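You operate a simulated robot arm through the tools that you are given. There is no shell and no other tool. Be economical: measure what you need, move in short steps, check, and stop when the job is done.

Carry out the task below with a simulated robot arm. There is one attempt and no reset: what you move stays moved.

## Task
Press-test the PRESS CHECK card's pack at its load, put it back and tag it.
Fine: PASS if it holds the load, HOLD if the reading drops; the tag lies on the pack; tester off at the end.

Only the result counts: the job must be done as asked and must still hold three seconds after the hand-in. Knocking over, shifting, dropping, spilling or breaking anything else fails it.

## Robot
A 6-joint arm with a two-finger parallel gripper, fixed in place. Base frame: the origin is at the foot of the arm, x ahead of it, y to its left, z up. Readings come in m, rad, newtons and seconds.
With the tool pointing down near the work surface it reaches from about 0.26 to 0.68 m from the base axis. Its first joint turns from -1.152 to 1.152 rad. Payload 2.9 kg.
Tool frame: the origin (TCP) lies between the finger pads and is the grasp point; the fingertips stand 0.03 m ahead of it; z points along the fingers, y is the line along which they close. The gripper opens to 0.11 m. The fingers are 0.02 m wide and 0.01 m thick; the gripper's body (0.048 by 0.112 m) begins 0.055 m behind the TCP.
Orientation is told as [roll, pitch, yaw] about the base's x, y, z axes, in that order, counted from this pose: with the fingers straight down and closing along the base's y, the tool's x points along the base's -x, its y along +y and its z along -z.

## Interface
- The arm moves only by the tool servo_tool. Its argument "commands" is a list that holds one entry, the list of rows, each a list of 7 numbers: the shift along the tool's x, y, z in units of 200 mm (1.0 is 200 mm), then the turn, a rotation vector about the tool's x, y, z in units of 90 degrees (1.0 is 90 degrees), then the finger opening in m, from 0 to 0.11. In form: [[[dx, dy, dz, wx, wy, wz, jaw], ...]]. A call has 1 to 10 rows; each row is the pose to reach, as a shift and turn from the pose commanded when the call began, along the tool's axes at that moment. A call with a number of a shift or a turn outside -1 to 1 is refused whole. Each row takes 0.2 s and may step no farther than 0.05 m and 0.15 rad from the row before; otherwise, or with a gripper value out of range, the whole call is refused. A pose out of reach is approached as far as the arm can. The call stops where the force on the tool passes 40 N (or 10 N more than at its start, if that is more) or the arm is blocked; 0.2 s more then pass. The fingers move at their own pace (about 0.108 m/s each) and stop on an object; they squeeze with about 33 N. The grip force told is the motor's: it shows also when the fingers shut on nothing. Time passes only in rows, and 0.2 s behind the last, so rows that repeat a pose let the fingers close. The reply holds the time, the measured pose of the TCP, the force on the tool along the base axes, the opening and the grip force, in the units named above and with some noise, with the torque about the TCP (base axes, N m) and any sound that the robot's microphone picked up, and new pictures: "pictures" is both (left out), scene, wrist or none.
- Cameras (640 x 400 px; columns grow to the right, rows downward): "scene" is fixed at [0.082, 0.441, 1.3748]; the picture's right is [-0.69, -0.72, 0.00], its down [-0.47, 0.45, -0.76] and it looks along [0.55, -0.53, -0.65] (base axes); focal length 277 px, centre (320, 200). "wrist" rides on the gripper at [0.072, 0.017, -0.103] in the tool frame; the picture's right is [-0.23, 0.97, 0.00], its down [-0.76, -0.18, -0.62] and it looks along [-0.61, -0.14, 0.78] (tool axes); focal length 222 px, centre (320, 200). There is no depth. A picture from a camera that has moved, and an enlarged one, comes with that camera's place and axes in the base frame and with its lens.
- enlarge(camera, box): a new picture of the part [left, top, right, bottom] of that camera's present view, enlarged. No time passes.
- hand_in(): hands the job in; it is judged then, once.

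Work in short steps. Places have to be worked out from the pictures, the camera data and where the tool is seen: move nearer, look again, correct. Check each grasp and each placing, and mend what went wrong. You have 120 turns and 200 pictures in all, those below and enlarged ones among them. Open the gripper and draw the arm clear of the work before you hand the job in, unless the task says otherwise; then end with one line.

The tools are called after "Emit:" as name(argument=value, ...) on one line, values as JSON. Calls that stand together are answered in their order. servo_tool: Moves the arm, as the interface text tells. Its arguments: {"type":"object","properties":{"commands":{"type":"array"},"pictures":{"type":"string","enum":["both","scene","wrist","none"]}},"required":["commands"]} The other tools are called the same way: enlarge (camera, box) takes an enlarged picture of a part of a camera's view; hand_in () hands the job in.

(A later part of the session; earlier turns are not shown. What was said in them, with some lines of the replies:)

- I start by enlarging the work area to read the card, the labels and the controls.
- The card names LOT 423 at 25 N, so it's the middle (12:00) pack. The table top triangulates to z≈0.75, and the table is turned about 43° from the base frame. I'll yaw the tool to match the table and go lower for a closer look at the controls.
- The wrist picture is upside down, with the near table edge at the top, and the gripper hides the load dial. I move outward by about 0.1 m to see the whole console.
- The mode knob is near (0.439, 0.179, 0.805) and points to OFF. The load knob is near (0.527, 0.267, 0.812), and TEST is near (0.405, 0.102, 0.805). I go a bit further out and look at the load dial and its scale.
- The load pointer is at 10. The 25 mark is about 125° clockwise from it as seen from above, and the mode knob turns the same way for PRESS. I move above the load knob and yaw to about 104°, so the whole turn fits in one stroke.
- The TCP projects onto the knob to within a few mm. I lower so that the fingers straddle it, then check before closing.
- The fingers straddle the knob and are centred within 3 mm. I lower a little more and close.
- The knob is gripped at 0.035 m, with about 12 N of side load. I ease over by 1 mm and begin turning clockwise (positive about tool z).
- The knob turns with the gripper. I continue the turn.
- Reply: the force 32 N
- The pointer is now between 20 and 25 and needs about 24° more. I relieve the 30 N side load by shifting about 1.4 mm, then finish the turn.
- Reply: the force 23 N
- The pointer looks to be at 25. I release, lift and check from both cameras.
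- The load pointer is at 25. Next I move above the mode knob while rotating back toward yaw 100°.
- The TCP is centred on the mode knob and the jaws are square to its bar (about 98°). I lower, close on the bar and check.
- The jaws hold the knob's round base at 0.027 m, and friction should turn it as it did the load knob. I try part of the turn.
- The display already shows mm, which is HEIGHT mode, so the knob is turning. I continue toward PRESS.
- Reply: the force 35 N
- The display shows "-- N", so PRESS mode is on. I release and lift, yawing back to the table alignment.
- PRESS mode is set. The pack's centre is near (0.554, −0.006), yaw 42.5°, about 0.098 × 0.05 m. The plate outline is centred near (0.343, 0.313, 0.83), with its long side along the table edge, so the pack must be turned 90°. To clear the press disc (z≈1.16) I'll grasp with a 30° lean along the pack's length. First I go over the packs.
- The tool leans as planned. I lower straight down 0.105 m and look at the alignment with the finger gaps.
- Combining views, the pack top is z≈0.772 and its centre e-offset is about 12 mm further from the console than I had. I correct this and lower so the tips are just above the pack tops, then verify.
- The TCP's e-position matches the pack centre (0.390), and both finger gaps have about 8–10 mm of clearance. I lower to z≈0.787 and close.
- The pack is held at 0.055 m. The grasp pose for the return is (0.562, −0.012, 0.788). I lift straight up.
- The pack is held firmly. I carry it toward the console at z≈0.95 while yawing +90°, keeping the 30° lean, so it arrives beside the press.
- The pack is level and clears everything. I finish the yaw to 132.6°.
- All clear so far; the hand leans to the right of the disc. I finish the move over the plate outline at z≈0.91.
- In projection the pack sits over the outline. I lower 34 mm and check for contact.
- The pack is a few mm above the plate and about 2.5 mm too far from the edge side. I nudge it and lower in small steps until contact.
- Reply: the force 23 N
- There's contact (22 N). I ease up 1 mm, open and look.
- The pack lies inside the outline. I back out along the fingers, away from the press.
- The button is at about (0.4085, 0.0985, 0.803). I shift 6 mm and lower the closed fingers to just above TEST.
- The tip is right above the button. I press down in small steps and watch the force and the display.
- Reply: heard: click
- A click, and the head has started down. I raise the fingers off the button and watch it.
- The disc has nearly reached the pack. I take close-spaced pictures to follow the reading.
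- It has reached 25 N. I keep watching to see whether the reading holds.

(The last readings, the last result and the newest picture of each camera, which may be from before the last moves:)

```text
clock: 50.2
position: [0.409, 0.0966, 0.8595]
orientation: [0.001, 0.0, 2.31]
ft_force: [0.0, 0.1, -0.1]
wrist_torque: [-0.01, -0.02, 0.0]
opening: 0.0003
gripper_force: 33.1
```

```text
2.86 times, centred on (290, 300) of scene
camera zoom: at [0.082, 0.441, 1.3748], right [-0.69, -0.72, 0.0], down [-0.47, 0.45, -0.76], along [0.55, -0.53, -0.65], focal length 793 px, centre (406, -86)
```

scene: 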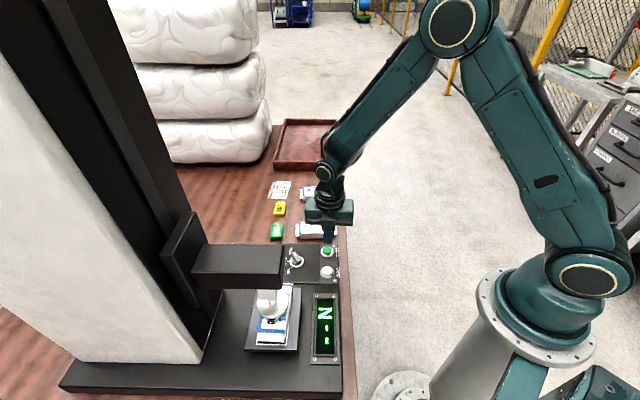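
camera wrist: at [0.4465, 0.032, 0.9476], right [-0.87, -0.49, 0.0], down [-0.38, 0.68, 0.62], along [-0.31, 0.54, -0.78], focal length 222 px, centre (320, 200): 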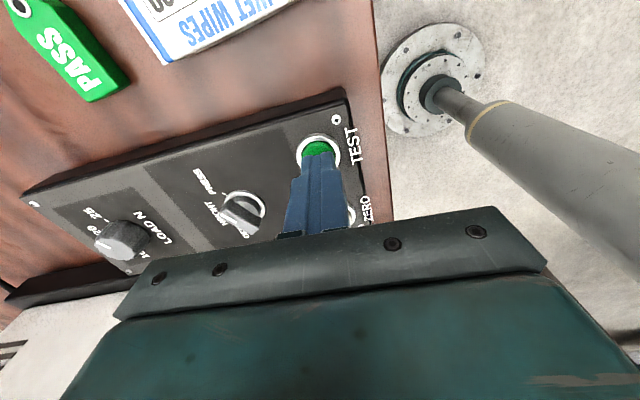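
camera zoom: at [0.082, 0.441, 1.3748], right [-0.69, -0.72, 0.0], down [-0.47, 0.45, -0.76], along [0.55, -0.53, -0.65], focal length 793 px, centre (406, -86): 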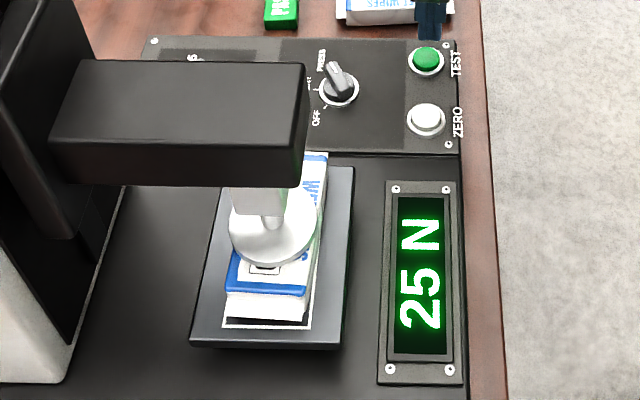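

It has held 25 N for over 3 s. I watch until the head releases by itself.

Emit:
servo_tool(commands=[[[0, 0, 0, 0, 0, 0, 0.0], [0, 0, 0, 0, 0, 0, 0.0], [0, 0, 0, 0, 0, 0, 0.0], [0, 0, 0, 0, 0, 0, 0.0]]], pictures="scene")

Emit:
servo_tool(commands=[[[0, 0, 0, 0, 0, 0, 0.0], [0, 0, 0, 0, 0, 0, 0.0], [0, 0, 0, 0, 0, 0, 0.0], [0, 0, 0, 0, 0, 0, 0.0]]], pictures="scene")

Emit:
servo_tool(commands=[[[0, 0, 0, 0, 0, 0, 0.0], [0, 0, 0, 0, 0, 0, 0.0], [0, 0, 0, 0, 0, 0, 0.0], [0, 0, 0, 0, 0, 0, 0.0]]], pictures="scene")

Emit:
servo_tool(commands=[[[0, 0, 0, 0, 0, 0, 0.0], [0, 0, 0, 0, 0, 0, 0.0], [0, 0, 0, 0, 0, 0, 0.0], [0, 0, 0, 0, 0, 0, 0.0]]], pictures="scene")

```text
clock: 51.2
position: [0.4088, 0.097, 0.8605]
orientation: [0.001, 0.0, 2.311]
ft_force: [0.0, -0.3, 0.1]
wrist_torque: [-0.02, 0.01, 0.02]
opening: 0.0
gripper_force: 33.1
```

scene: 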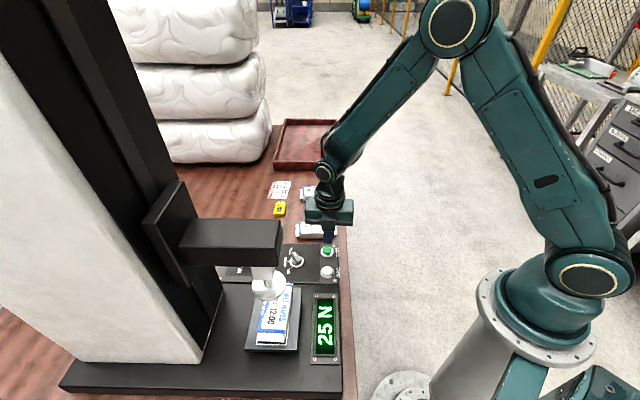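

```text
clock: 52.2
position: [0.4078, 0.0972, 0.8599]
orientation: [0.0, 0.002, 2.31]
ft_force: [-0.5, -0.2, -0.3]
wrist_torque: [-0.01, 0.0, -0.01]
opening: 0.0
gripper_force: 33.5
```

scene: 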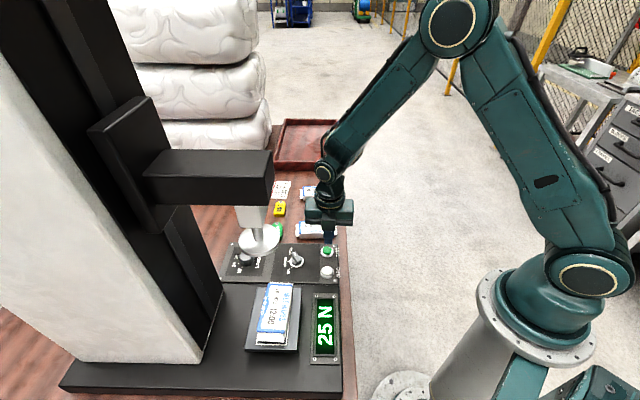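

```text
clock: 53.2
position: [0.4083, 0.0983, 0.8605]
orientation: [0.0, 0.001, 2.312]
ft_force: [0.0, 0.0, 0.3]
wrist_torque: [0.02, 0.0, -0.03]
opening: 0.0
gripper_force: 33.3
```

scene: 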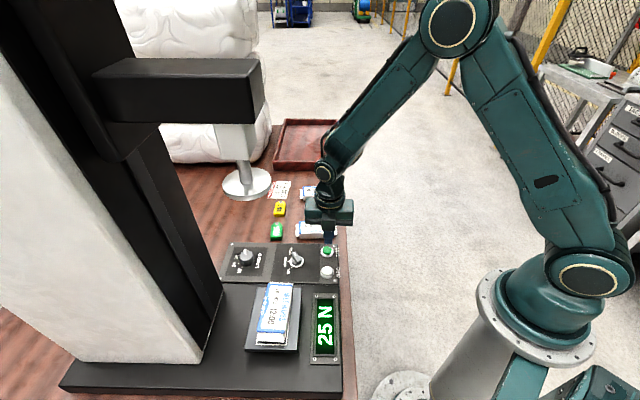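

```text
clock: 54.2
position: [0.4086, 0.0972, 0.8594]
orientation: [0.001, 0.0, 2.311]
ft_force: [0.4, -0.7, 0.2]
wrist_torque: [-0.04, -0.02, 0.01]
opening: 0.0
gripper_force: 33.1
```

scene: 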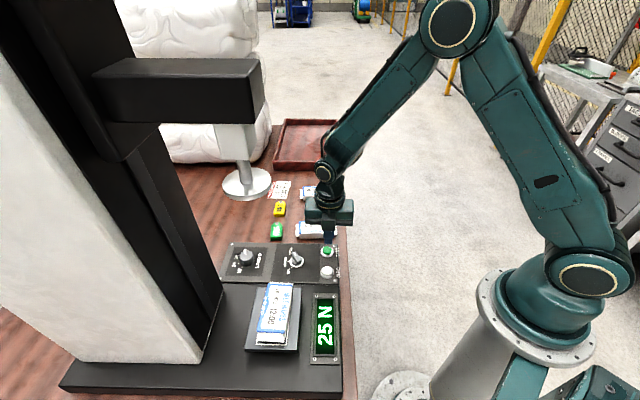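

The pack held 25 N to the end, so it gets PASS. The head is back up. I raise, open and lean the tool again to fetch the pack along the reverse path.

Emit:
servo_tool(commands=[[[-0.01, 0.006, -0.12, 0, 0, 0, 0.04], [-0.02, 0.006, -0.24, 0, 0, 0, 0.08], [-0.0285, 0.006, -0.353, 0, 0, 0, 0.08], [-0.0285, 0.006, -0.353, 0, -0.085, 0, 0.08], [-0.0285, 0.006, -0.353, 0, -0.17, 0, 0.08], [-0.0285, 0.006, -0.353, 0, -0.255, 0, 0.08], [-0.0285, 0.006, -0.353, 0, -0.333, 0, 0.08], [-0.0285, 0.006, -0.353, 0, -0.333, 0, 0.08]]], pictures="none")

```text
clock: 56.0
position: [0.4038, 0.1005, 0.9317]
orientation: [-0.001, -0.524, 2.314]
ft_force: [-0.2, -0.4, 0.2]
wrist_torque: [-0.03, -0.01, -0.04]
opening: 0.08
gripper_force: 0.0
```

Now I reverse to the standoff point above the pack and check.

Emit:
servo_tool(commands=[[[-0.17, -0.12, 0.033, 0, 0, 0, 0.08], [-0.34, -0.24, 0.066, 0, 0, 0, 0.08], [-0.51, -0.36, 0.098, 0, 0, 0, 0.08], [-0.6866, -0.485, 0.131, 0, 0, 0, 0.08], [-0.6866, -0.485, 0.331, 0, 0, 0, 0.08], [-0.6866, -0.485, 0.431, 0, 0, 0, 0.08]]], pictures="both")

Emit:
enlarge(camera="scene", box=[240, 250, 320, 360])

```text
clock: 57.4
position: [0.3662, 0.2853, 0.926]
orientation: [0.0, -0.524, 2.31]
ft_force: [-0.2, 0.5, 0.5]
wrist_torque: [0.01, -0.04, 0.03]
opening: 0.08
gripper_force: 0.0
camera wrist: at [0.4323, 0.1893, 0.9768], right [-0.85, -0.51, 0.11], down [-0.1, 0.38, 0.92], along [-0.51, 0.77, -0.37], focal length 222 px, centre (320, 200)
```

scene: 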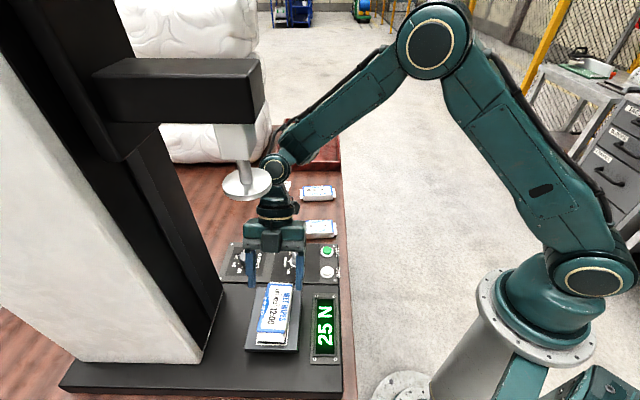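
wrist: 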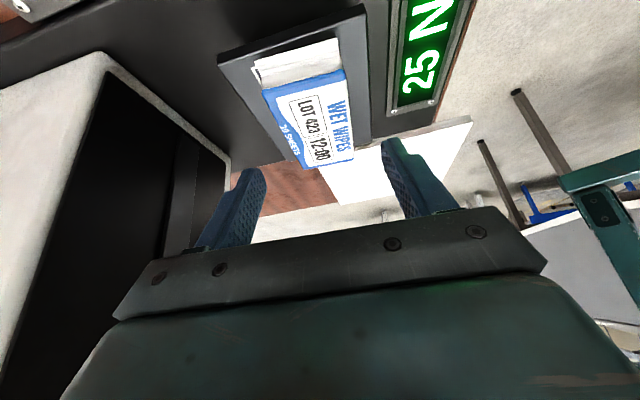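

```text
3.64 times, centred on (280, 305) of scene
camera zoom: at [0.082, 0.441, 1.3748], right [-0.69, -0.72, 0.0], down [-0.47, 0.45, -0.76], along [0.55, -0.53, -0.65], focal length 1009 px, centre (466, -182)
```

zoom: 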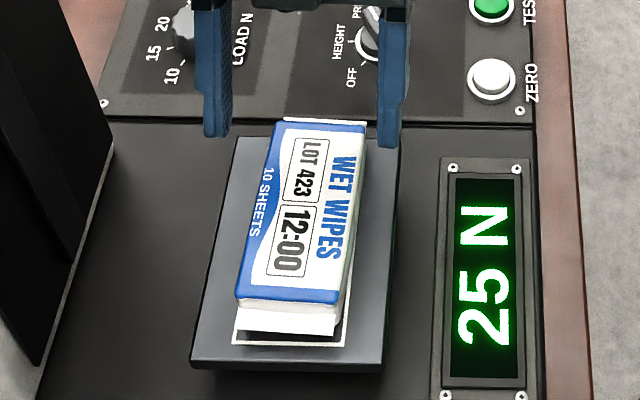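

The pack hasn't moved. I slide in the last 60 mm to the same grasp pose and close.

Emit:
servo_tool(commands=[[[0, 0, 0.15, 0, 0, 0, 0.08], [0, 0, 0.3, 0, 0, 0, 0.08], [0, 0, 0.3, 0, 0, 0, 0.03], [0, 0, 0.3, 0, 0, 0, 0.03], [0, 0, 0.3, 0, 0, 0, 0.03]]], pictures="none")

```text
clock: 58.6
position: [0.3456, 0.3073, 0.8726]
orientation: [0.001, -0.525, 2.311]
ft_force: [0.3, 0.2, 0.9]
wrist_torque: [0.05, 0.03, 0.0]
opening: 0.0549
gripper_force: 32.4
```

Gripped again at 0.055 m. I lift it straight up and carry it back to the waypoint.

Emit:
servo_tool(commands=[[[-0.03, 0, -0.052, 0, 0, 0, 0.03], [-0.095, 0, -0.165, 0, 0, 0, 0.03], [0.054, 0.0205, -0.295, 0, 0, 0, 0.03], [0.203, 0.041, -0.425, 0, 0, 0, 0.03], [0.352, 0.0615, -0.555, 0, 0, 0, 0.03], [0.501, 0.082, -0.685, 0, 0, 0, 0.03], [0.65, 0.1025, -0.8144, 0, 0, 0, 0.03], [0.65, 0.1025, -0.8144, 0, 0, 0, 0.03]]], pictures="scene")

```text
clock: 60.4
position: [0.4623, 0.1496, 0.9492]
orientation: [0.0, -0.523, 2.312]
ft_force: [-0.4, -0.5, -1.8]
wrist_torque: [-0.02, -0.02, -0.02]
opening: 0.0551
gripper_force: 33.0
```

scene: 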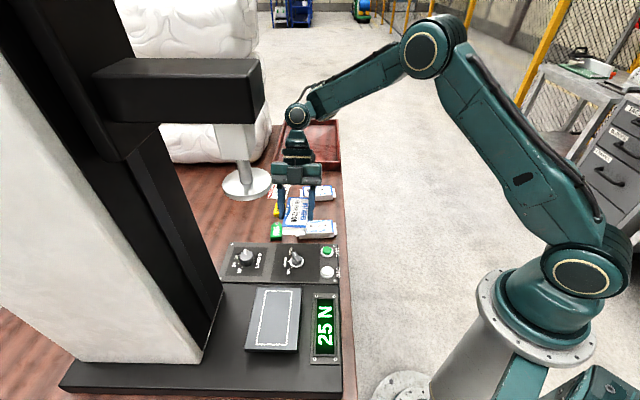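

I carry it back above its place while yawing −90°.

Emit:
servo_tool(commands=[[[0.081, 0.018, -0.047, 0.045, 0, 0.078, 0.03], [0.163, 0.037, -0.094, 0.09, 0, 0.156, 0.03], [0.244, 0.055, -0.141, 0.135, 0, 0.234, 0.03], [0.325, 0.074, -0.188, 0.18, 0, 0.312, 0.03], [0.407, 0.092, -0.235, 0.225, 0, 0.39, 0.03], [0.488, 0.11, -0.282, 0.27, 0, 0.468, 0.03], [0.569, 0.129, -0.329, 0.315, 0, 0.546, 0.03], [0.65, 0.147, -0.376, 0.36, 0, 0.624, 0.03], [0.732, 0.166, -0.423, 0.405, 0, 0.702, 0.03], [0.813, 0.184, -0.4695, 0.45, 0, 0.78, 0.03]]], pictures="none")

Emit:
servo_tool(commands=[[[0, 0, 0, 0.0245, 0, 0.0425, 0.03], [0, 0, 0, 0.049, 0, 0.0849, 0.03], [0, 0, 0, 0.049, 0, 0.0849, 0.03]]], pictures="both")

```text
clock: 62.6
position: [0.5607, -0.0138, 0.9476]
orientation: [0.0, -0.522, 0.896]
ft_force: [0.0, 0.3, -0.9]
wrist_torque: [0.02, -0.01, 0.0]
opening: 0.055
gripper_force: 32.7
```

```text
clock: 63.4
position: [0.5608, -0.0121, 0.9487]
orientation: [0.0, -0.523, 0.741]
ft_force: [-0.2, 0.4, -0.4]
wrist_torque: [0.02, 0.02, -0.02]
opening: 0.0549
gripper_force: 32.6
camera wrist: at [0.4663, -0.0778, 1.0007], right [-0.51, 0.85, 0.11], down [0.38, 0.1, 0.92], along [0.77, 0.51, -0.37], focal length 222 px, centre (320, 200)
```

scene: 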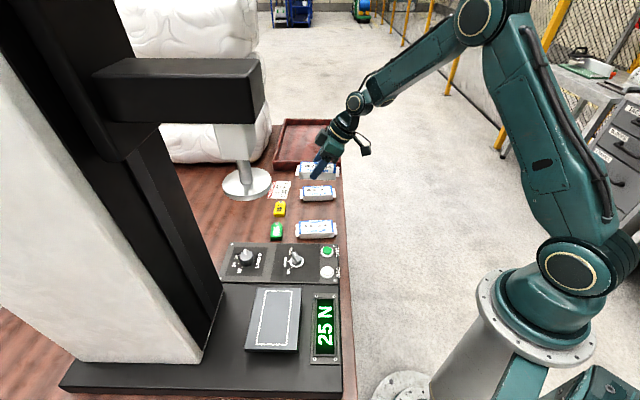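
wrist: 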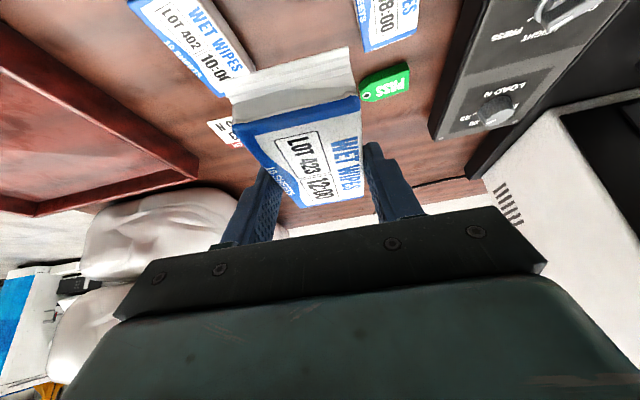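

The view matches the lift-off picture. I lower most of the way and reread the position.

Emit:
servo_tool(commands=[[[0.1, -0.004, 0.1732, 0, 0, 0, 0.03], [0.2, -0.004, 0.3464, 0, 0, 0, 0.03], [0.3, -0.004, 0.5196, 0, 0, 0, 0.03], [0.36, -0.004, 0.6235, 0, 0, 0, 0.03], [0.36, -0.004, 0.6235, 0, 0, 0, 0.03]]], pictures="both")

Emit:
enlarge(camera="scene", box=[280, 170, 350, 250])

```text
clock: 64.6
position: [0.5607, -0.0142, 0.8051]
orientation: [-0.001, -0.524, 0.743]
ft_force: [0.6, -0.5, -1.7]
wrist_torque: [0.0, -0.01, -0.04]
opening: 0.055
gripper_force: 32.9
camera wrist: at [0.4672, -0.0793, 0.8569], right [-0.51, 0.85, 0.11], down [0.38, 0.11, 0.92], along [0.77, 0.52, -0.37], focal length 222 px, centre (320, 200)
```

scene: 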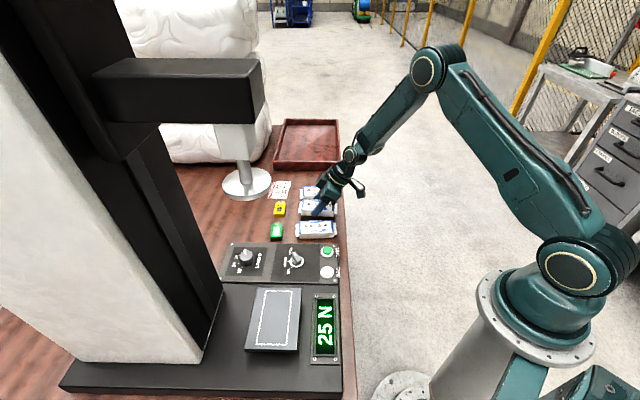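
wrist: 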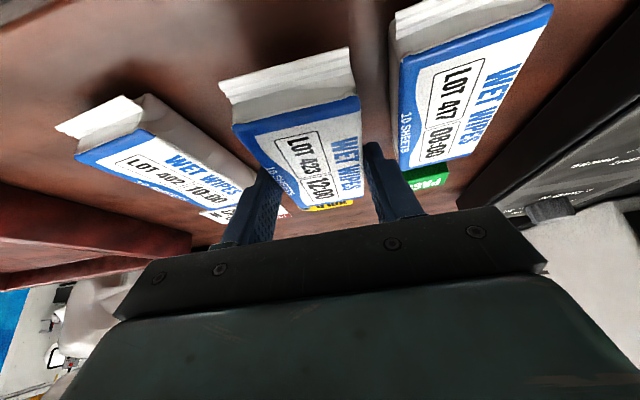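

```text
5.00 times, centred on (315, 210) of scene
camera zoom: at [0.082, 0.441, 1.3748], right [-0.69, -0.72, 0.0], down [-0.47, 0.45, -0.76], along [0.55, -0.53, -0.65], focal length 1387 px, centre (345, 150)
```

zoom: 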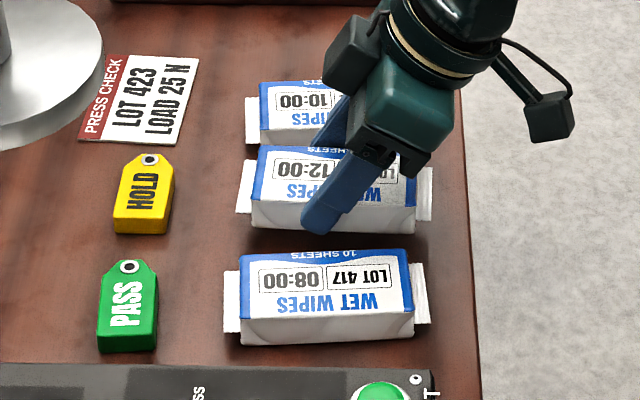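

Alignment is good, with about a 1.5 mm outward correction. I lower the last 16 mm until contact.

Emit:
servo_tool(commands=[[[0.015, 0, 0.043, 0, 0, 0, 0.03], [0.028, 0, 0.064, 0, 0, 0, 0.03], [0.0335, 0, 0.0733, 0, 0, 0, 0.03]]], pictures="none")

```text
clock: 65.4
position: [0.564, -0.012, 0.7892]
orientation: [0.0, -0.524, 0.742]
ft_force: [-0.2, -0.3, -0.5]
wrist_torque: [0.02, 0.01, 0.01]
opening: 0.0549
gripper_force: 33.2
```

Emit:
servo_tool(commands=[[[0.0025, 0, 0.0043, 0, 0, 0, 0.03], [0.005, 0, 0.0087, 0, 0, 0, 0.03]]], pictures="none")

```text
clock: 66.0
position: [0.5634, -0.0117, 0.7872]
orientation: [0.0, -0.524, 0.743]
ft_force: [-2.2, -0.4, 3.1]
wrist_torque: [-0.08, 0.15, -0.01]
opening: 0.055
gripper_force: 32.8
```

Light contact at z=0.787. I release with a limited opening and lift straight out.

Emit:
servo_tool(commands=[[[0, 0, 0, 0, 0, 0, 0.071], [0, 0, 0, 0, 0, 0, 0.071], [-0.05, 0, -0.0866, 0, 0, 0, 0.071], [-0.15, 0, -0.26, 0, 0, 0, 0.071], [-0.25, 0, -0.433, 0, 0, 0, 0.071], [-0.35, 0, -0.606, 0, 0, 0, 0.071]]], pictures="both")

Emit:
enlarge(camera="scene", box=[260, 170, 350, 250])

```text
clock: 67.4
position: [0.5637, -0.0126, 0.9284]
orientation: [0.0, -0.525, 0.742]
ft_force: [-0.1, 0.9, 0.2]
wrist_torque: [0.0, 0.0, 0.01]
opening: 0.071
gripper_force: 0.0
camera wrist: at [0.4687, -0.0774, 0.9796], right [-0.51, 0.85, 0.11], down [0.38, 0.1, 0.92], along [0.77, 0.52, -0.37], focal length 222 px, centre (320, 200)
```

scene: 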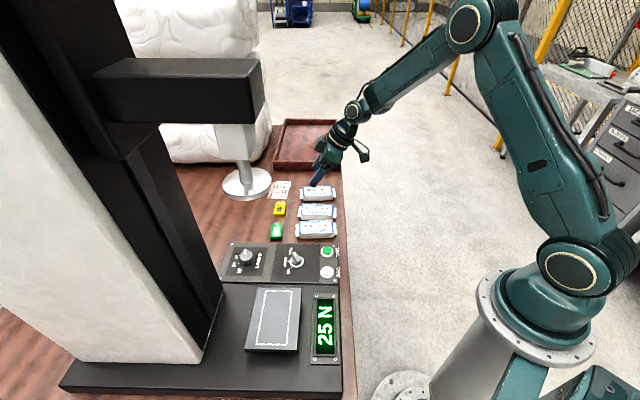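
wrist: 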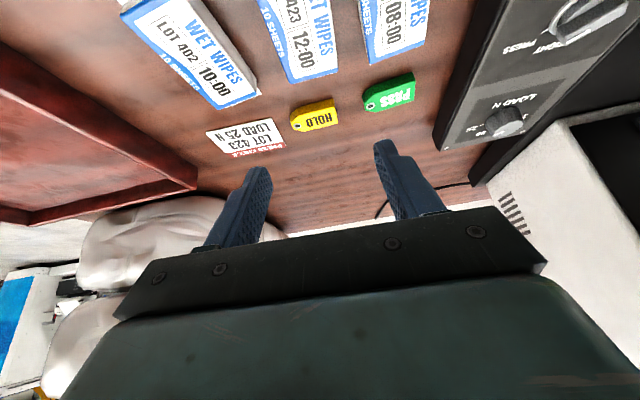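

```text
5.00 times, centred on (305, 210) of scene
camera zoom: at [0.082, 0.441, 1.3748], right [-0.69, -0.72, 0.0], down [-0.47, 0.45, -0.76], along [0.55, -0.53, -0.65], focal length 1387 px, centre (395, 150)
```

zoom: 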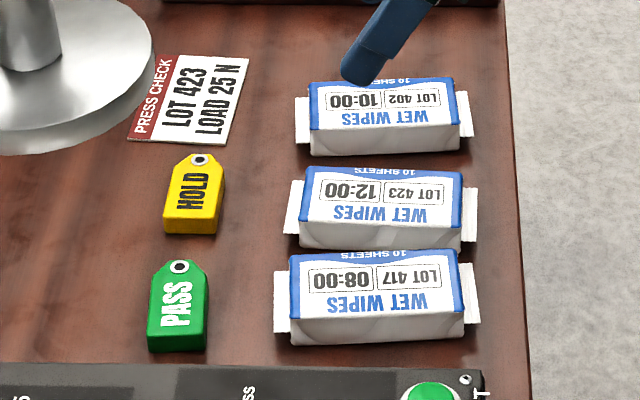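

The pack is back where it was. I switch the tester off next: untilt and travel toward the mode knob.

Emit:
servo_tool(commands=[[[-0.03, 0.19, 0.017, 0, 0.085, 0, 0.07], [-0.06, 0.38, 0.034, 0, 0.17, 0, 0.07], [-0.09, 0.57, 0.051, 0, 0.255, 0, 0.07], [-0.12, 0.76, 0.068, 0, 0.333, 0, 0.06], [-0.147, 0.95, 0.085, 0, 0.333, 0, 0.06], [-0.147, 0.95, 0.085, 0, 0.333, 0, 0.06]]], pictures="none")

```text
clock: 68.8
position: [0.4586, 0.1518, 0.9266]
orientation: [0.0, -0.001, 0.745]
ft_force: [-0.3, 0.7, 0.4]
wrist_torque: [0.02, 0.0, -0.01]
opening: 0.0599
gripper_force: 0.1
```

Next I centre over the knob and yaw to −14.6° to align with the bar.

Emit:
servo_tool(commands=[[[-0.015, 0.08, 0, 0, 0, 0.09, 0.06], [-0.0295, 0.1665, 0, 0, 0, 0.18, 0.06], [-0.0295, 0.1665, 0, 0, 0, 0.27, 0.06], [-0.0295, 0.1665, 0, 0, 0, 0.36, 0.06], [-0.0295, 0.1665, 0, 0, 0, 0.45, 0.06], [-0.0295, 0.1665, 0, 0, 0, 0.54, 0.06], [-0.0295, 0.1665, 0, 0, 0, 0.6356, 0.06], [-0.0295, 0.1665, 0.2, 0, 0, 0.6356, 0.06]]], pictures="both")

Emit:
enlarge(camera="wrist", box=[220, 60, 420, 220])

```text
clock: 70.6
position: [0.4406, 0.1793, 0.8853]
orientation: [0.0, 0.0, -0.255]
ft_force: [-0.3, -0.3, -0.2]
wrist_torque: [0.0, -0.01, -0.02]
opening: 0.0601
gripper_force: 0.1
camera wrist: at [0.3768, 0.2138, 0.9882], right [0.47, 0.88, 0.0], down [0.69, -0.37, 0.62], along [0.55, -0.29, -0.78], focal length 222 px, centre (320, 200)
```

scene: 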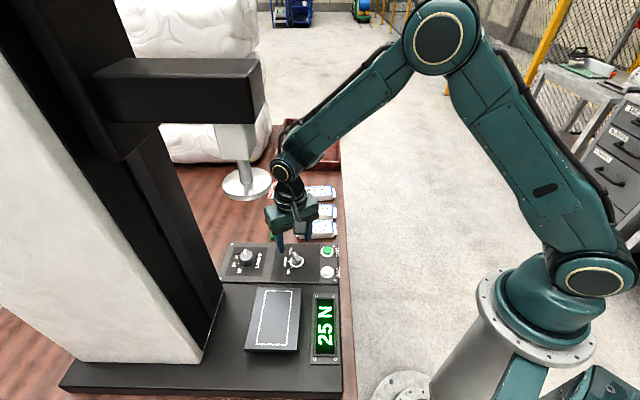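
wrist: 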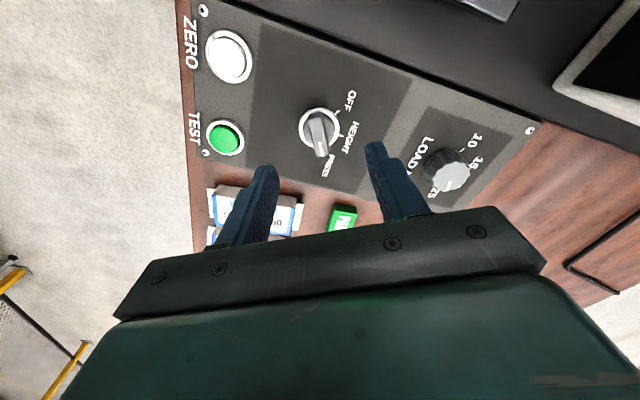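

```text
2.50 times, centred on (320, 140) of wrist
camera zoom: at [0.3768, 0.2138, 0.9882], right [0.47, 0.88, 0.0], down [0.69, -0.37, 0.62], along [0.55, -0.29, -0.78], focal length 555 px, centre (320, 350)
```

zoom: 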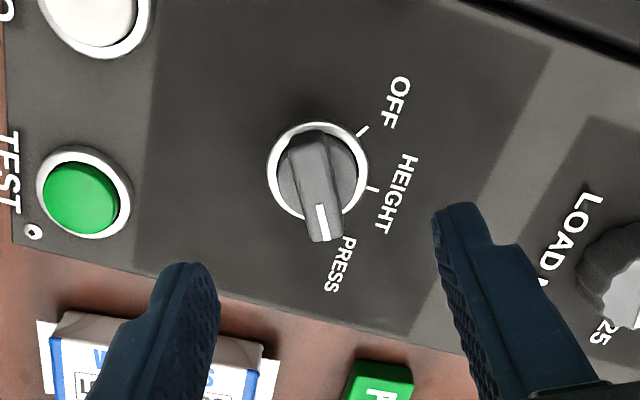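

The bar is aligned and centred. I lower and close on it.

Emit:
servo_tool(commands=[[[0, 0, 0.15, 0, 0, 0, 0.06], [0, 0, 0.295, 0, 0, 0, 0.06], [0, 0, 0.295, 0, 0, 0, 0.0], [0, 0, 0.295, 0, 0, 0, 0.0], [0, 0, 0.295, 0, 0, 0, 0.0]]], pictures="none")

Emit:
servo_tool(commands=[[[0, 0, 0, 0, 0, -0.09, 0.0], [0, 0, 0, 0, 0, -0.18, 0.0], [0, 0, 0, 0, 0, -0.27, 0.0], [0, 0, 0, 0, 0, -0.36, 0.0], [0, 0, 0, 0, 0, -0.45, 0.0], [0, 0, 0, 0, 0, -0.54, 0.0], [0, 0, 0, 0, 0, -0.63, 0.0], [0, 0, 0, 0, 0, -0.72, 0.0], [0, 0, 0, 0, 0, -0.81, 0.0], [0, 0, 0, 0, 0, -0.9, 0.0]]], pictures="both")

```text
clock: 71.8
position: [0.4421, 0.1783, 0.8282]
orientation: [-0.003, -0.001, -0.255]
ft_force: [-1.5, -9.3, 0.7]
wrist_torque: [-0.18, -0.3, 0.0]
opening: 0.0276
gripper_force: 44.8
```

```text
clock: 74.0
position: [0.4407, 0.18, 0.827]
orientation: [0.002, 0.0, 1.163]
ft_force: [3.8, 2.8, -26.2]
wrist_torque: [0.16, -0.52, -0.03]
opening: 0.0274
gripper_force: 44.9
camera wrist: at [0.3979, 0.1197, 0.9294], right [-0.8, 0.6, 0.0], down [0.47, 0.63, 0.62], along [0.37, 0.5, -0.78], focal length 222 px, centre (320, 200)
```

scene: 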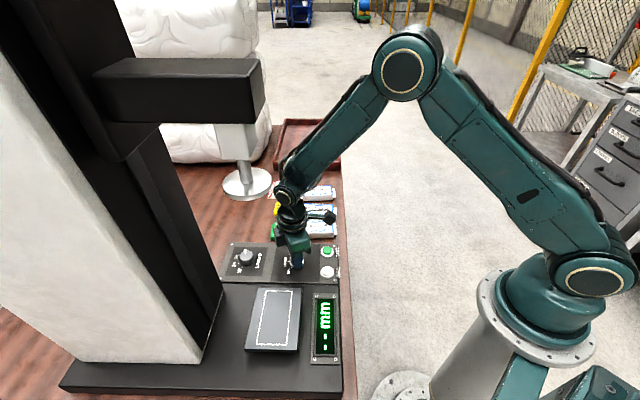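
wrist: 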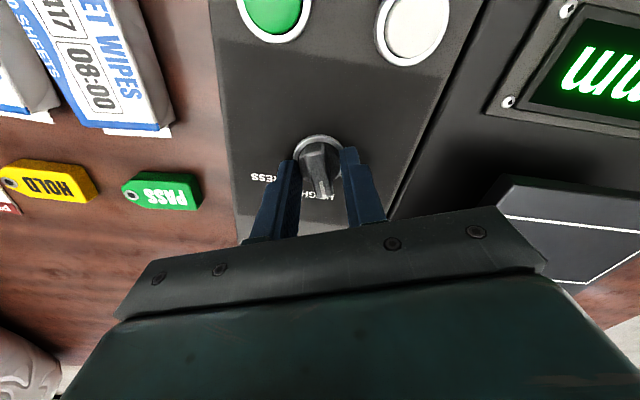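

It's in HEIGHT now. I turn on to OFF.

Emit:
servo_tool(commands=[[[0, 0, 0, 0, 0, -0.09, 0.0], [0, 0, 0, 0, 0, -0.18, 0.0], [0, 0, 0, 0, 0, -0.27, 0.0], [0, 0, 0, 0, 0, -0.36, 0.0]]], pictures="none")

Emit:
servo_tool(commands=[[[0, 0, 0, 0, 0, 0, 0.06], [0, 0, 0, 0, 0, 0, 0.06], [0, 0, -0.2, 0, 0, 0, 0.06], [0, 0, -0.4, 0, 0, 0, 0.06], [0, 0, -0.5, 0, 0, 0, 0.06]]], pictures="both")

Emit:
enlarge(camera="wrist", box=[220, 60, 420, 220])

```text
clock: 75.0
position: [0.44, 0.1799, 0.8273]
orientation: [0.002, 0.0, 1.729]
ft_force: [-3.2, 5.9, -22.3]
wrist_torque: [-0.13, -0.07, 0.05]
opening: 0.0272
gripper_force: 45.2
```

```text
clock: 76.2
position: [0.44, 0.1798, 0.9274]
orientation: [0.002, 0.0, 1.724]
ft_force: [0.8, -0.4, -0.1]
wrist_torque: [0.01, 0.0, 0.02]
opening: 0.0599
gripper_force: 0.0
camera wrist: at [0.436, 0.1048, 1.0305], right [-1.0, 0.08, 0.0], down [0.06, 0.78, 0.62], along [0.05, 0.62, -0.78], focal length 222 px, centre (320, 200)
```

scene: 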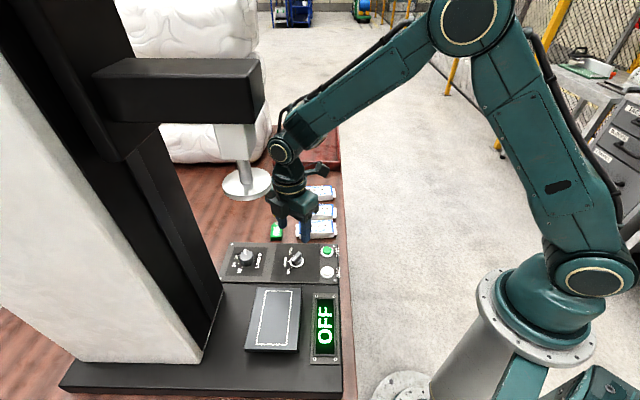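
wrist: 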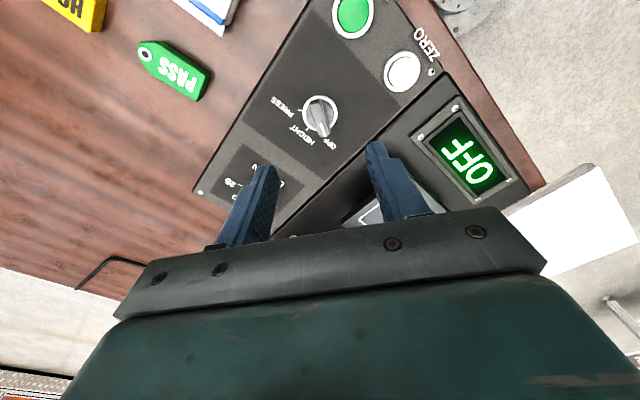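

```text
2.50 times, centred on (320, 140) of wrist
camera zoom: at [0.436, 0.1048, 1.0305], right [-1.0, 0.08, 0.0], down [0.06, 0.78, 0.62], along [0.05, 0.62, -0.78], focal length 555 px, centre (320, 350)
```

zoom: 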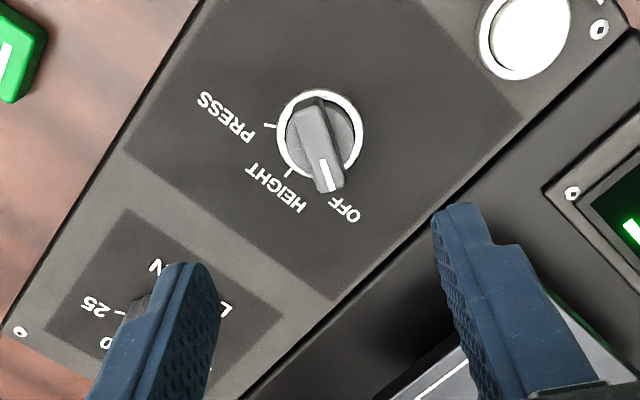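

The tester shows OFF. Now for the PASS tag, near (0.585, 0.136): I move above it with the jaws across its width.

Emit:
servo_tool(commands=[[[0.083, -0.17, 0.03, 0, 0, -0.09, 0.07], [0.167, -0.34, 0.06, 0, 0, -0.18, 0.07], [0.25, -0.51, 0.1, 0, 0, -0.27, 0.07], [0.334, -0.687, 0.13, 0, 0, -0.36, 0.07], [0.334, -0.687, 0.13, 0, 0, -0.3755, 0.07], [0.334, -0.687, 0.13, 0, 0, -0.3755, 0.07]]], pictures="both")

Emit:
enlarge(camera="wrist", box=[220, 60, 420, 220])

Emit:
enlarge(camera="scene", box=[250, 190, 320, 250])

```text
clock: 77.6
position: [0.5874, 0.1327, 0.9008]
orientation: [0.001, -0.001, 2.315]
ft_force: [-0.3, -0.4, 0.5]
wrist_torque: [-0.01, 0.01, -0.01]
opening: 0.07
gripper_force: 0.0
camera wrist: at [0.6249, 0.0684, 1.0033], right [-0.87, -0.49, 0.0], down [-0.39, 0.68, 0.62], along [-0.31, 0.54, -0.78], focal length 222 px, centre (320, 200)
```

scene: 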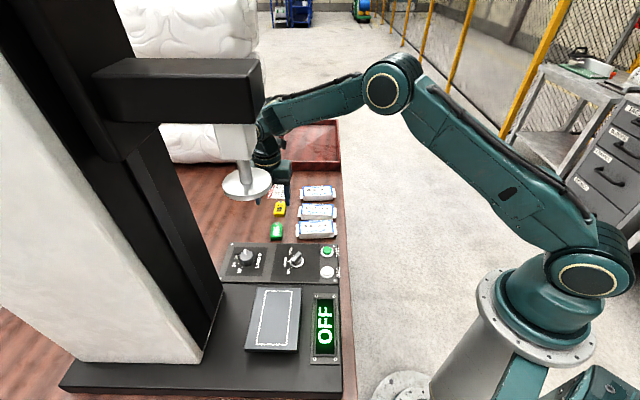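
wrist: 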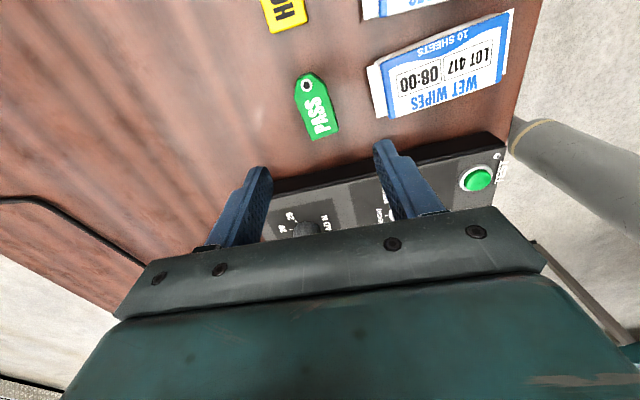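

```text
2.50 times, centred on (320, 140) of wrist
camera zoom: at [0.6249, 0.0684, 1.0033], right [-0.87, -0.49, 0.0], down [-0.39, 0.68, 0.62], along [-0.31, 0.54, -0.78], focal length 555 px, centre (320, 350)
```

zoom: 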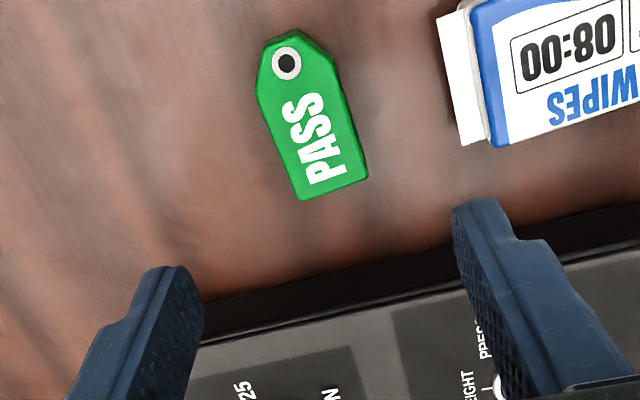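

```text
6.67 times, centred on (285, 220) of scene
camera zoom: at [0.082, 0.441, 1.3748], right [-0.69, -0.72, 0.0], down [-0.47, 0.45, -0.76], along [0.55, -0.53, -0.65], focal length 1849 px, centre (553, 67)
```

zoom: 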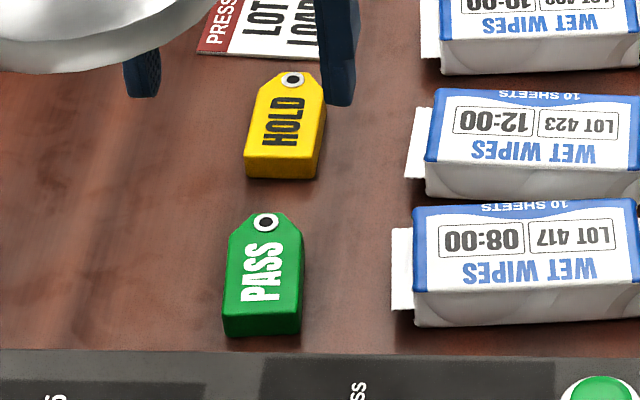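

The tag centre is at about (0.591, 0.131), axis about 138°. I correct by 4 mm and 6°, narrow the jaws to 0.05 and lower near to it.

Emit:
servo_tool(commands=[[[0.018, -0.0075, 0.15, 0, 0, -0.06, 0.05], [0.018, -0.0075, 0.3, 0, 0, -0.06, 0.05], [0.018, -0.0075, 0.42, 0, 0, -0.06, 0.05], [0.018, -0.0075, 0.42, 0, 0, -0.06, 0.05]]], pictures="both")

Emit:
enlarge(camera="scene", box=[250, 190, 320, 250])

```text
clock: 78.6
position: [0.5906, 0.1319, 0.8185]
orientation: [-0.001, 0.001, 2.41]
ft_force: [0.0, -0.5, -0.5]
wrist_torque: [0.01, 0.05, 0.0]
opening: 0.0502
gripper_force: 0.1
camera wrist: at [0.6339, 0.0707, 0.9193], right [-0.82, -0.57, 0.0], down [-0.45, 0.64, 0.62], along [-0.36, 0.51, -0.78], focal length 222 px, centre (320, 200)
```

scene: 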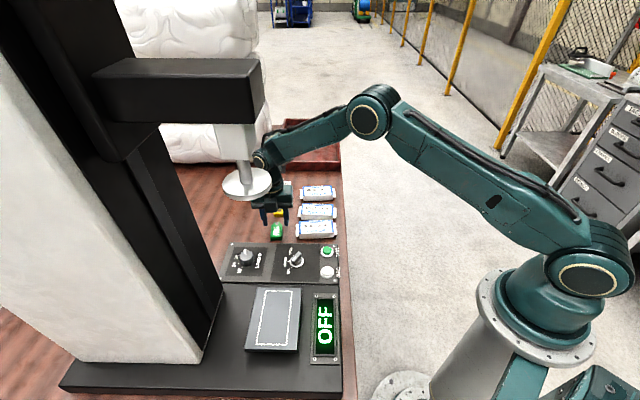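
wrist: 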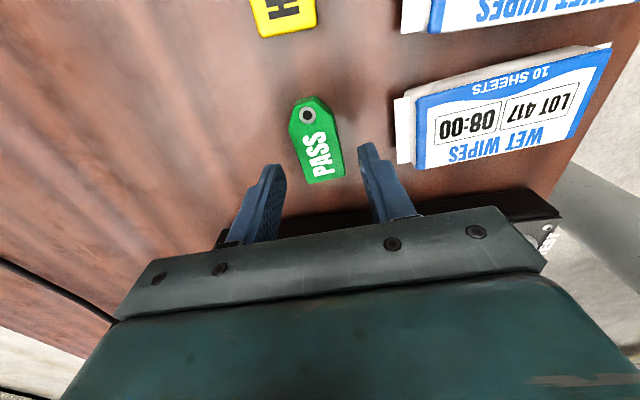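

```text
6.67 times, centred on (285, 220) of scene
camera zoom: at [0.082, 0.441, 1.3748], right [-0.69, -0.72, 0.0], down [-0.47, 0.45, -0.76], along [0.55, -0.53, -0.65], focal length 1849 px, centre (553, 67)
```

zoom: 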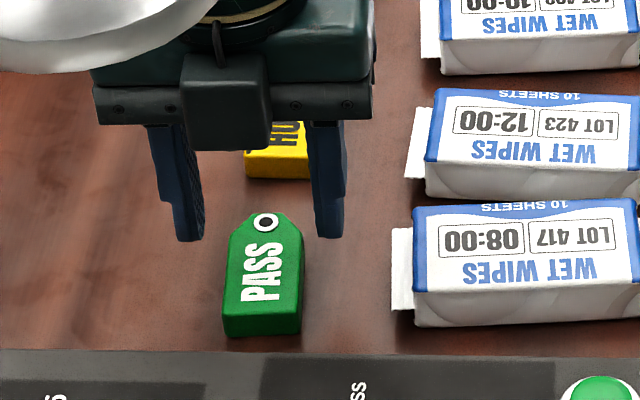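

The tag is centred and aligned. I lower onto it and close.

Emit:
servo_tool(commands=[[[0.01, -0.005, 0.1, 0, 0, 0, 0.05], [0.015, -0.01, 0.172, 0, 0, 0, 0.05], [0.015, -0.01, 0.172, 0, 0, 0, 0.01], [0.015, -0.01, 0.172, 0, 0, 0, 0.01], [0.015, -0.01, 0.172, 0, 0, 0, 0.01]]], pictures="scene")

Emit:
enlarge(camera="scene", box=[250, 190, 320, 250])

```text
clock: 79.8
position: [0.5944, 0.1316, 0.7842]
orientation: [0.001, 0.001, 2.408]
ft_force: [0.6, -0.7, -1.3]
wrist_torque: [0.0, 0.01, 0.02]
opening: 0.0325
gripper_force: 32.9
```

scene: 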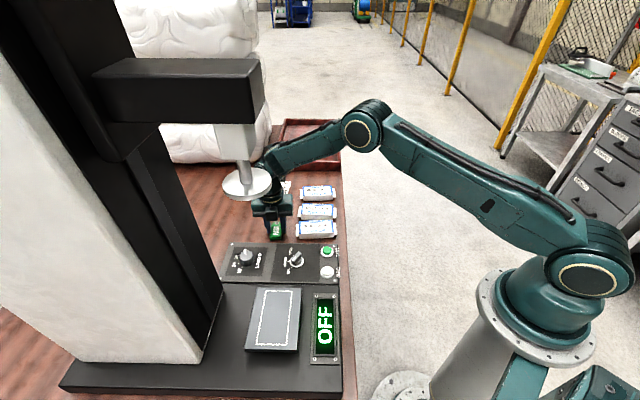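

```text
6.67 times, centred on (285, 220) of scene
camera zoom: at [0.082, 0.441, 1.3748], right [-0.69, -0.72, 0.0], down [-0.47, 0.45, -0.76], along [0.55, -0.53, -0.65], focal length 1849 px, centre (553, 67)
```

zoom: 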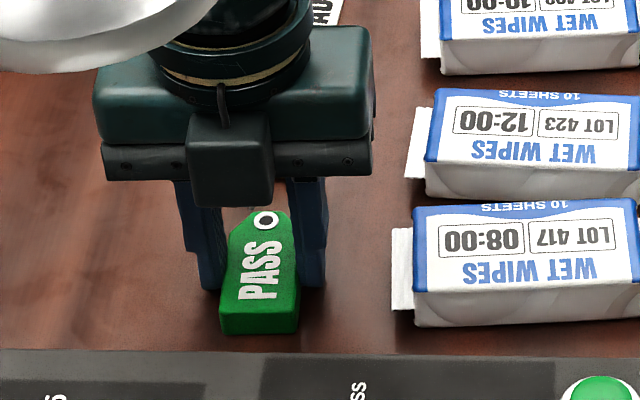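

The tag is gripped (0.0325 m). I lift it, carry it over the 423 pack and yaw toward the pack's long axis.

Emit:
servo_tool(commands=[[[0, 0, -0.2, 0, 0, 0, 0.01], [0, 0, -0.4, 0, 0, 0, 0.01], [0, 0, -0.6, 0, 0, 0.0, 0.01], [0.053, 0.089, -0.6, 0, 0, 0.09, 0.01], [0.106, 0.178, -0.6, 0, 0, 0.18, 0.01], [0.159, 0.268, -0.6, 0, 0, 0.27, 0.01], [0.212, 0.357, -0.6, 0, 0, 0.36, 0.01], [0.265, 0.446, -0.6, 0, 0, 0.45, 0.01], [0.318, 0.535, -0.6, 0, 0, 0.54, 0.01], [0.3715, 0.6248, -0.6, 0, 0, 0.63, 0.01]]], pictures="none")

Emit:
servo_tool(commands=[[[0, 0, 0, 0, 0, 0.09, 0.01], [0, 0, 0, 0, 0, 0.18, 0.01], [0, 0, 0, 0, 0, 0.27, 0.01], [0, 0, 0, 0, 0, 0.36, 0.01], [0, 0, 0, 0, 0, 0.43, 0.01], [0, 0, 0, 0, 0, 0.43, 0.01]]], pictures="both")

Emit:
enlarge(camera="wrist", box=[220, 60, 420, 220])

```text
clock: 82.0
position: [0.5667, -0.0096, 0.9032]
orientation: [0.001, 0.0, 1.414]
ft_force: [0.6, -0.5, -1.0]
wrist_torque: [0.04, 0.0, 0.01]
opening: 0.0327
gripper_force: 33.1
```

```text
clock: 83.4
position: [0.5665, -0.0106, 0.9032]
orientation: [-0.001, -0.001, 0.741]
ft_force: [-0.3, 0.1, -0.5]
wrist_torque: [0.01, 0.04, -0.01]
opening: 0.0325
gripper_force: 33.2
camera wrist: at [0.5023, -0.0474, 1.0052], right [-0.49, 0.87, 0.0], down [0.68, 0.38, 0.62], along [0.54, 0.31, -0.78], focal length 222 px, centre (320, 200)
```

scene: 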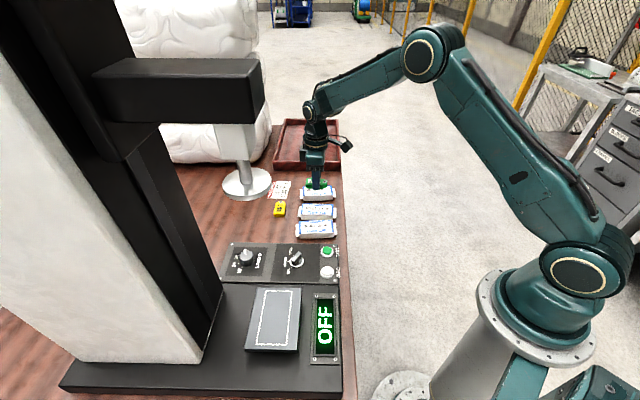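
wrist: 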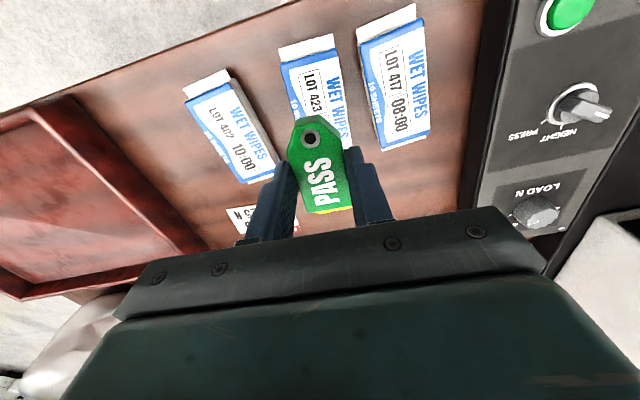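

```text
2.50 times, centred on (320, 140) of wrist
camera zoom: at [0.5023, -0.0474, 1.0052], right [-0.49, 0.87, 0.0], down [0.68, 0.38, 0.62], along [0.54, 0.31, -0.78], focal length 555 px, centre (320, 350)
```

zoom: 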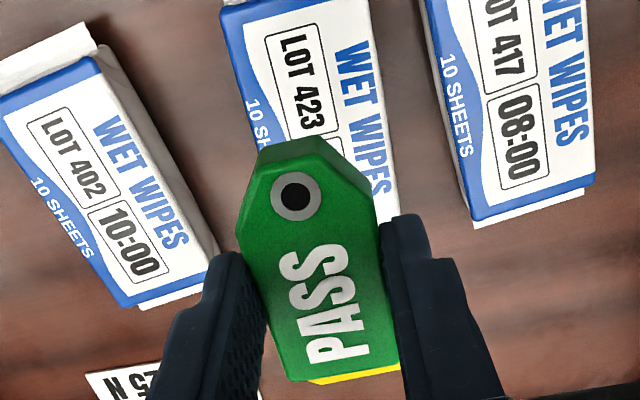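

The tag is over the pack's centre. I lower until just above it, then in fine steps.

Emit:
servo_tool(commands=[[[0, 0.008, 0.15, 0, 0, 0, 0.01], [0, 0.008, 0.3, 0, 0, 0, 0.01], [0, 0.008, 0.43, 0, 0, 0, 0.01], [0, 0.008, 0.46, 0, 0, 0, 0.01]]], pictures="scene")

Emit:
enlarge(camera="scene", box=[280, 180, 350, 240])

```text
clock: 84.4
position: [0.5651, -0.0098, 0.8111]
orientation: [0.001, 0.001, 0.745]
ft_force: [-0.5, -1.0, -1.3]
wrist_torque: [0.01, -0.01, 0.02]
opening: 0.0326
gripper_force: 32.5
```

scene: 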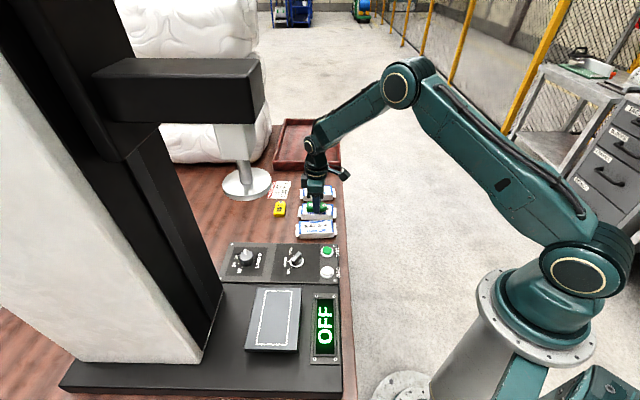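

```text
6.67 times, centred on (315, 210) of scene
camera zoom: at [0.082, 0.441, 1.3748], right [-0.69, -0.72, 0.0], down [-0.47, 0.45, -0.76], along [0.55, -0.53, -0.65], focal length 1849 px, centre (353, 133)
```

zoom: 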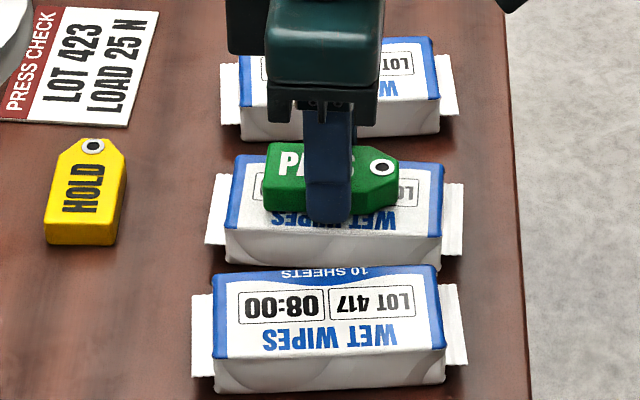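

The tag is centred along the pack, a few mm above it. I feel downward in 1.5 mm steps.

Emit:
servo_tool(commands=[[[0, 0, 0.0075, 0, 0, 0, 0.01], [0, 0, 0.015, 0, 0, 0, 0.01], [0, 0, 0.0225, 0, 0, 0, 0.01]]], pictures="none")

```text
clock: 85.2
position: [0.5653, -0.009, 0.8087]
orientation: [-0.003, -0.003, 0.743]
ft_force: [-9.6, -0.8, 28.5]
wrist_torque: [0.01, 0.32, -0.01]
opening: 0.033
gripper_force: 33.4
```

There's contact. I ease up 1.5 mm to unload, open the jaws, then lift clear.

Emit:
servo_tool(commands=[[[0, 0, -0.0075, 0, 0, 0, 0.01], [0, 0, -0.0075, 0, 0, 0, 0.05], [0, 0, -0.0075, 0, 0, 0, 0.05], [0, 0, -0.1, 0, 0, 0, 0.05], [0, 0, -0.3, 0, 0, 0, 0.05], [0.1, 0, -0.5, 0, 0, 0, 0.06], [0.3, 0, -0.6, 0, 0, 0, 0.06]]], pictures="both")

Emit:
enlarge(camera="scene", box=[260, 170, 350, 250])

```text
clock: 86.8
position: [0.5202, -0.051, 0.9268]
orientation: [0.0, 0.0, 0.744]
ft_force: [-0.8, -0.1, 0.1]
wrist_torque: [-0.02, 0.01, -0.01]
opening: 0.0599
gripper_force: 0.0
camera wrist: at [0.4563, -0.0876, 1.0279], right [-0.49, 0.87, 0.0], down [0.68, 0.38, 0.62], along [0.54, 0.31, -0.78], focal length 222 px, centre (320, 200)
```

scene: 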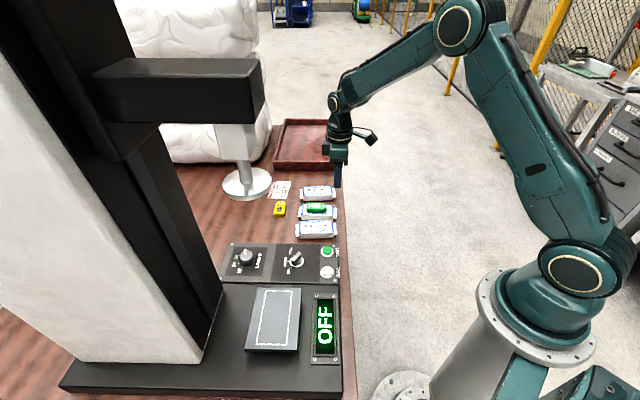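
wrist: 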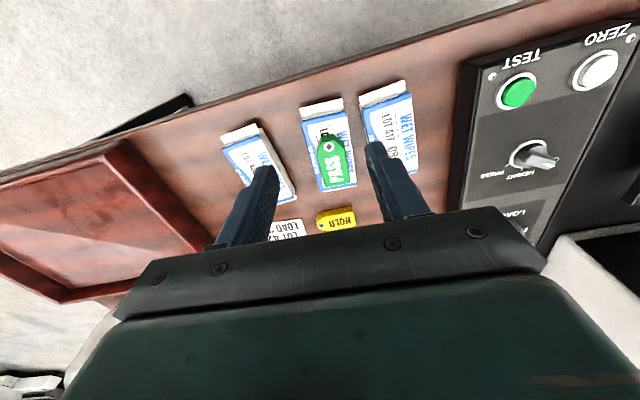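

```text
5.00 times, centred on (305, 210) of scene
camera zoom: at [0.082, 0.4411, 1.3748], right [-0.69, -0.72, 0.0], down [-0.47, 0.45, -0.76], along [0.55, -0.53, -0.65], focal length 1387 px, centre (395, 150)
```

zoom: 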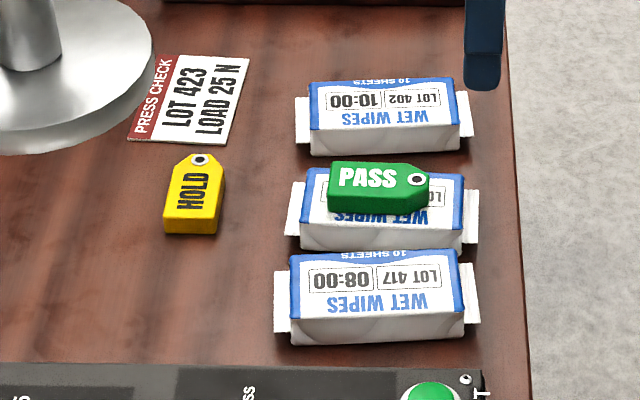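

The PASS tag lies flat on the LOT 423 pack, the pack is back in its place, the tester shows OFF and nothing else has moved. I draw the arm up and clear, then hand in.

Emit:
servo_tool(commands=[[[0.1, 0, -0.2, 0, 0, 0, 0.1], [0.2, 0, -0.4, 0, 0, 0, 0.1], [0.3, 0, -0.6, 0, 0, 0, 0.1]]], pictures="scene")

```text
clock: 87.6
position: [0.4753, -0.0912, 1.0461]
orientation: [0.001, -0.001, 0.744]
ft_force: [-0.7, -0.1, 0.3]
wrist_torque: [0.0, 0.03, 0.02]
opening: 0.1
gripper_force: 0.0
```

scene: 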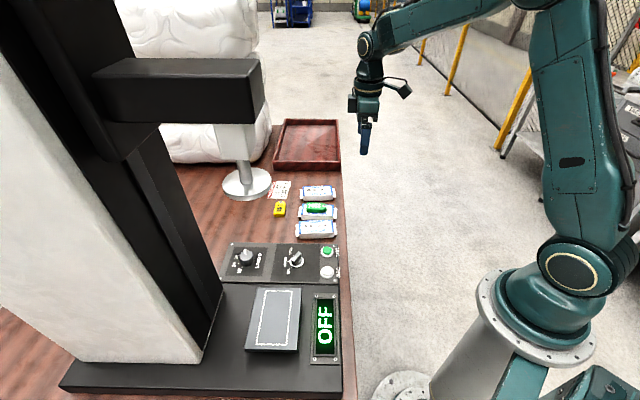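

The arm is clear and everything is in place, so I hand in.

Emit:
hand_in()

```text
The job is handed in.
```

The LOT 423 pack held its 25 N load, so it is back in its place with the PASS tag lying on it, and the tester is off.
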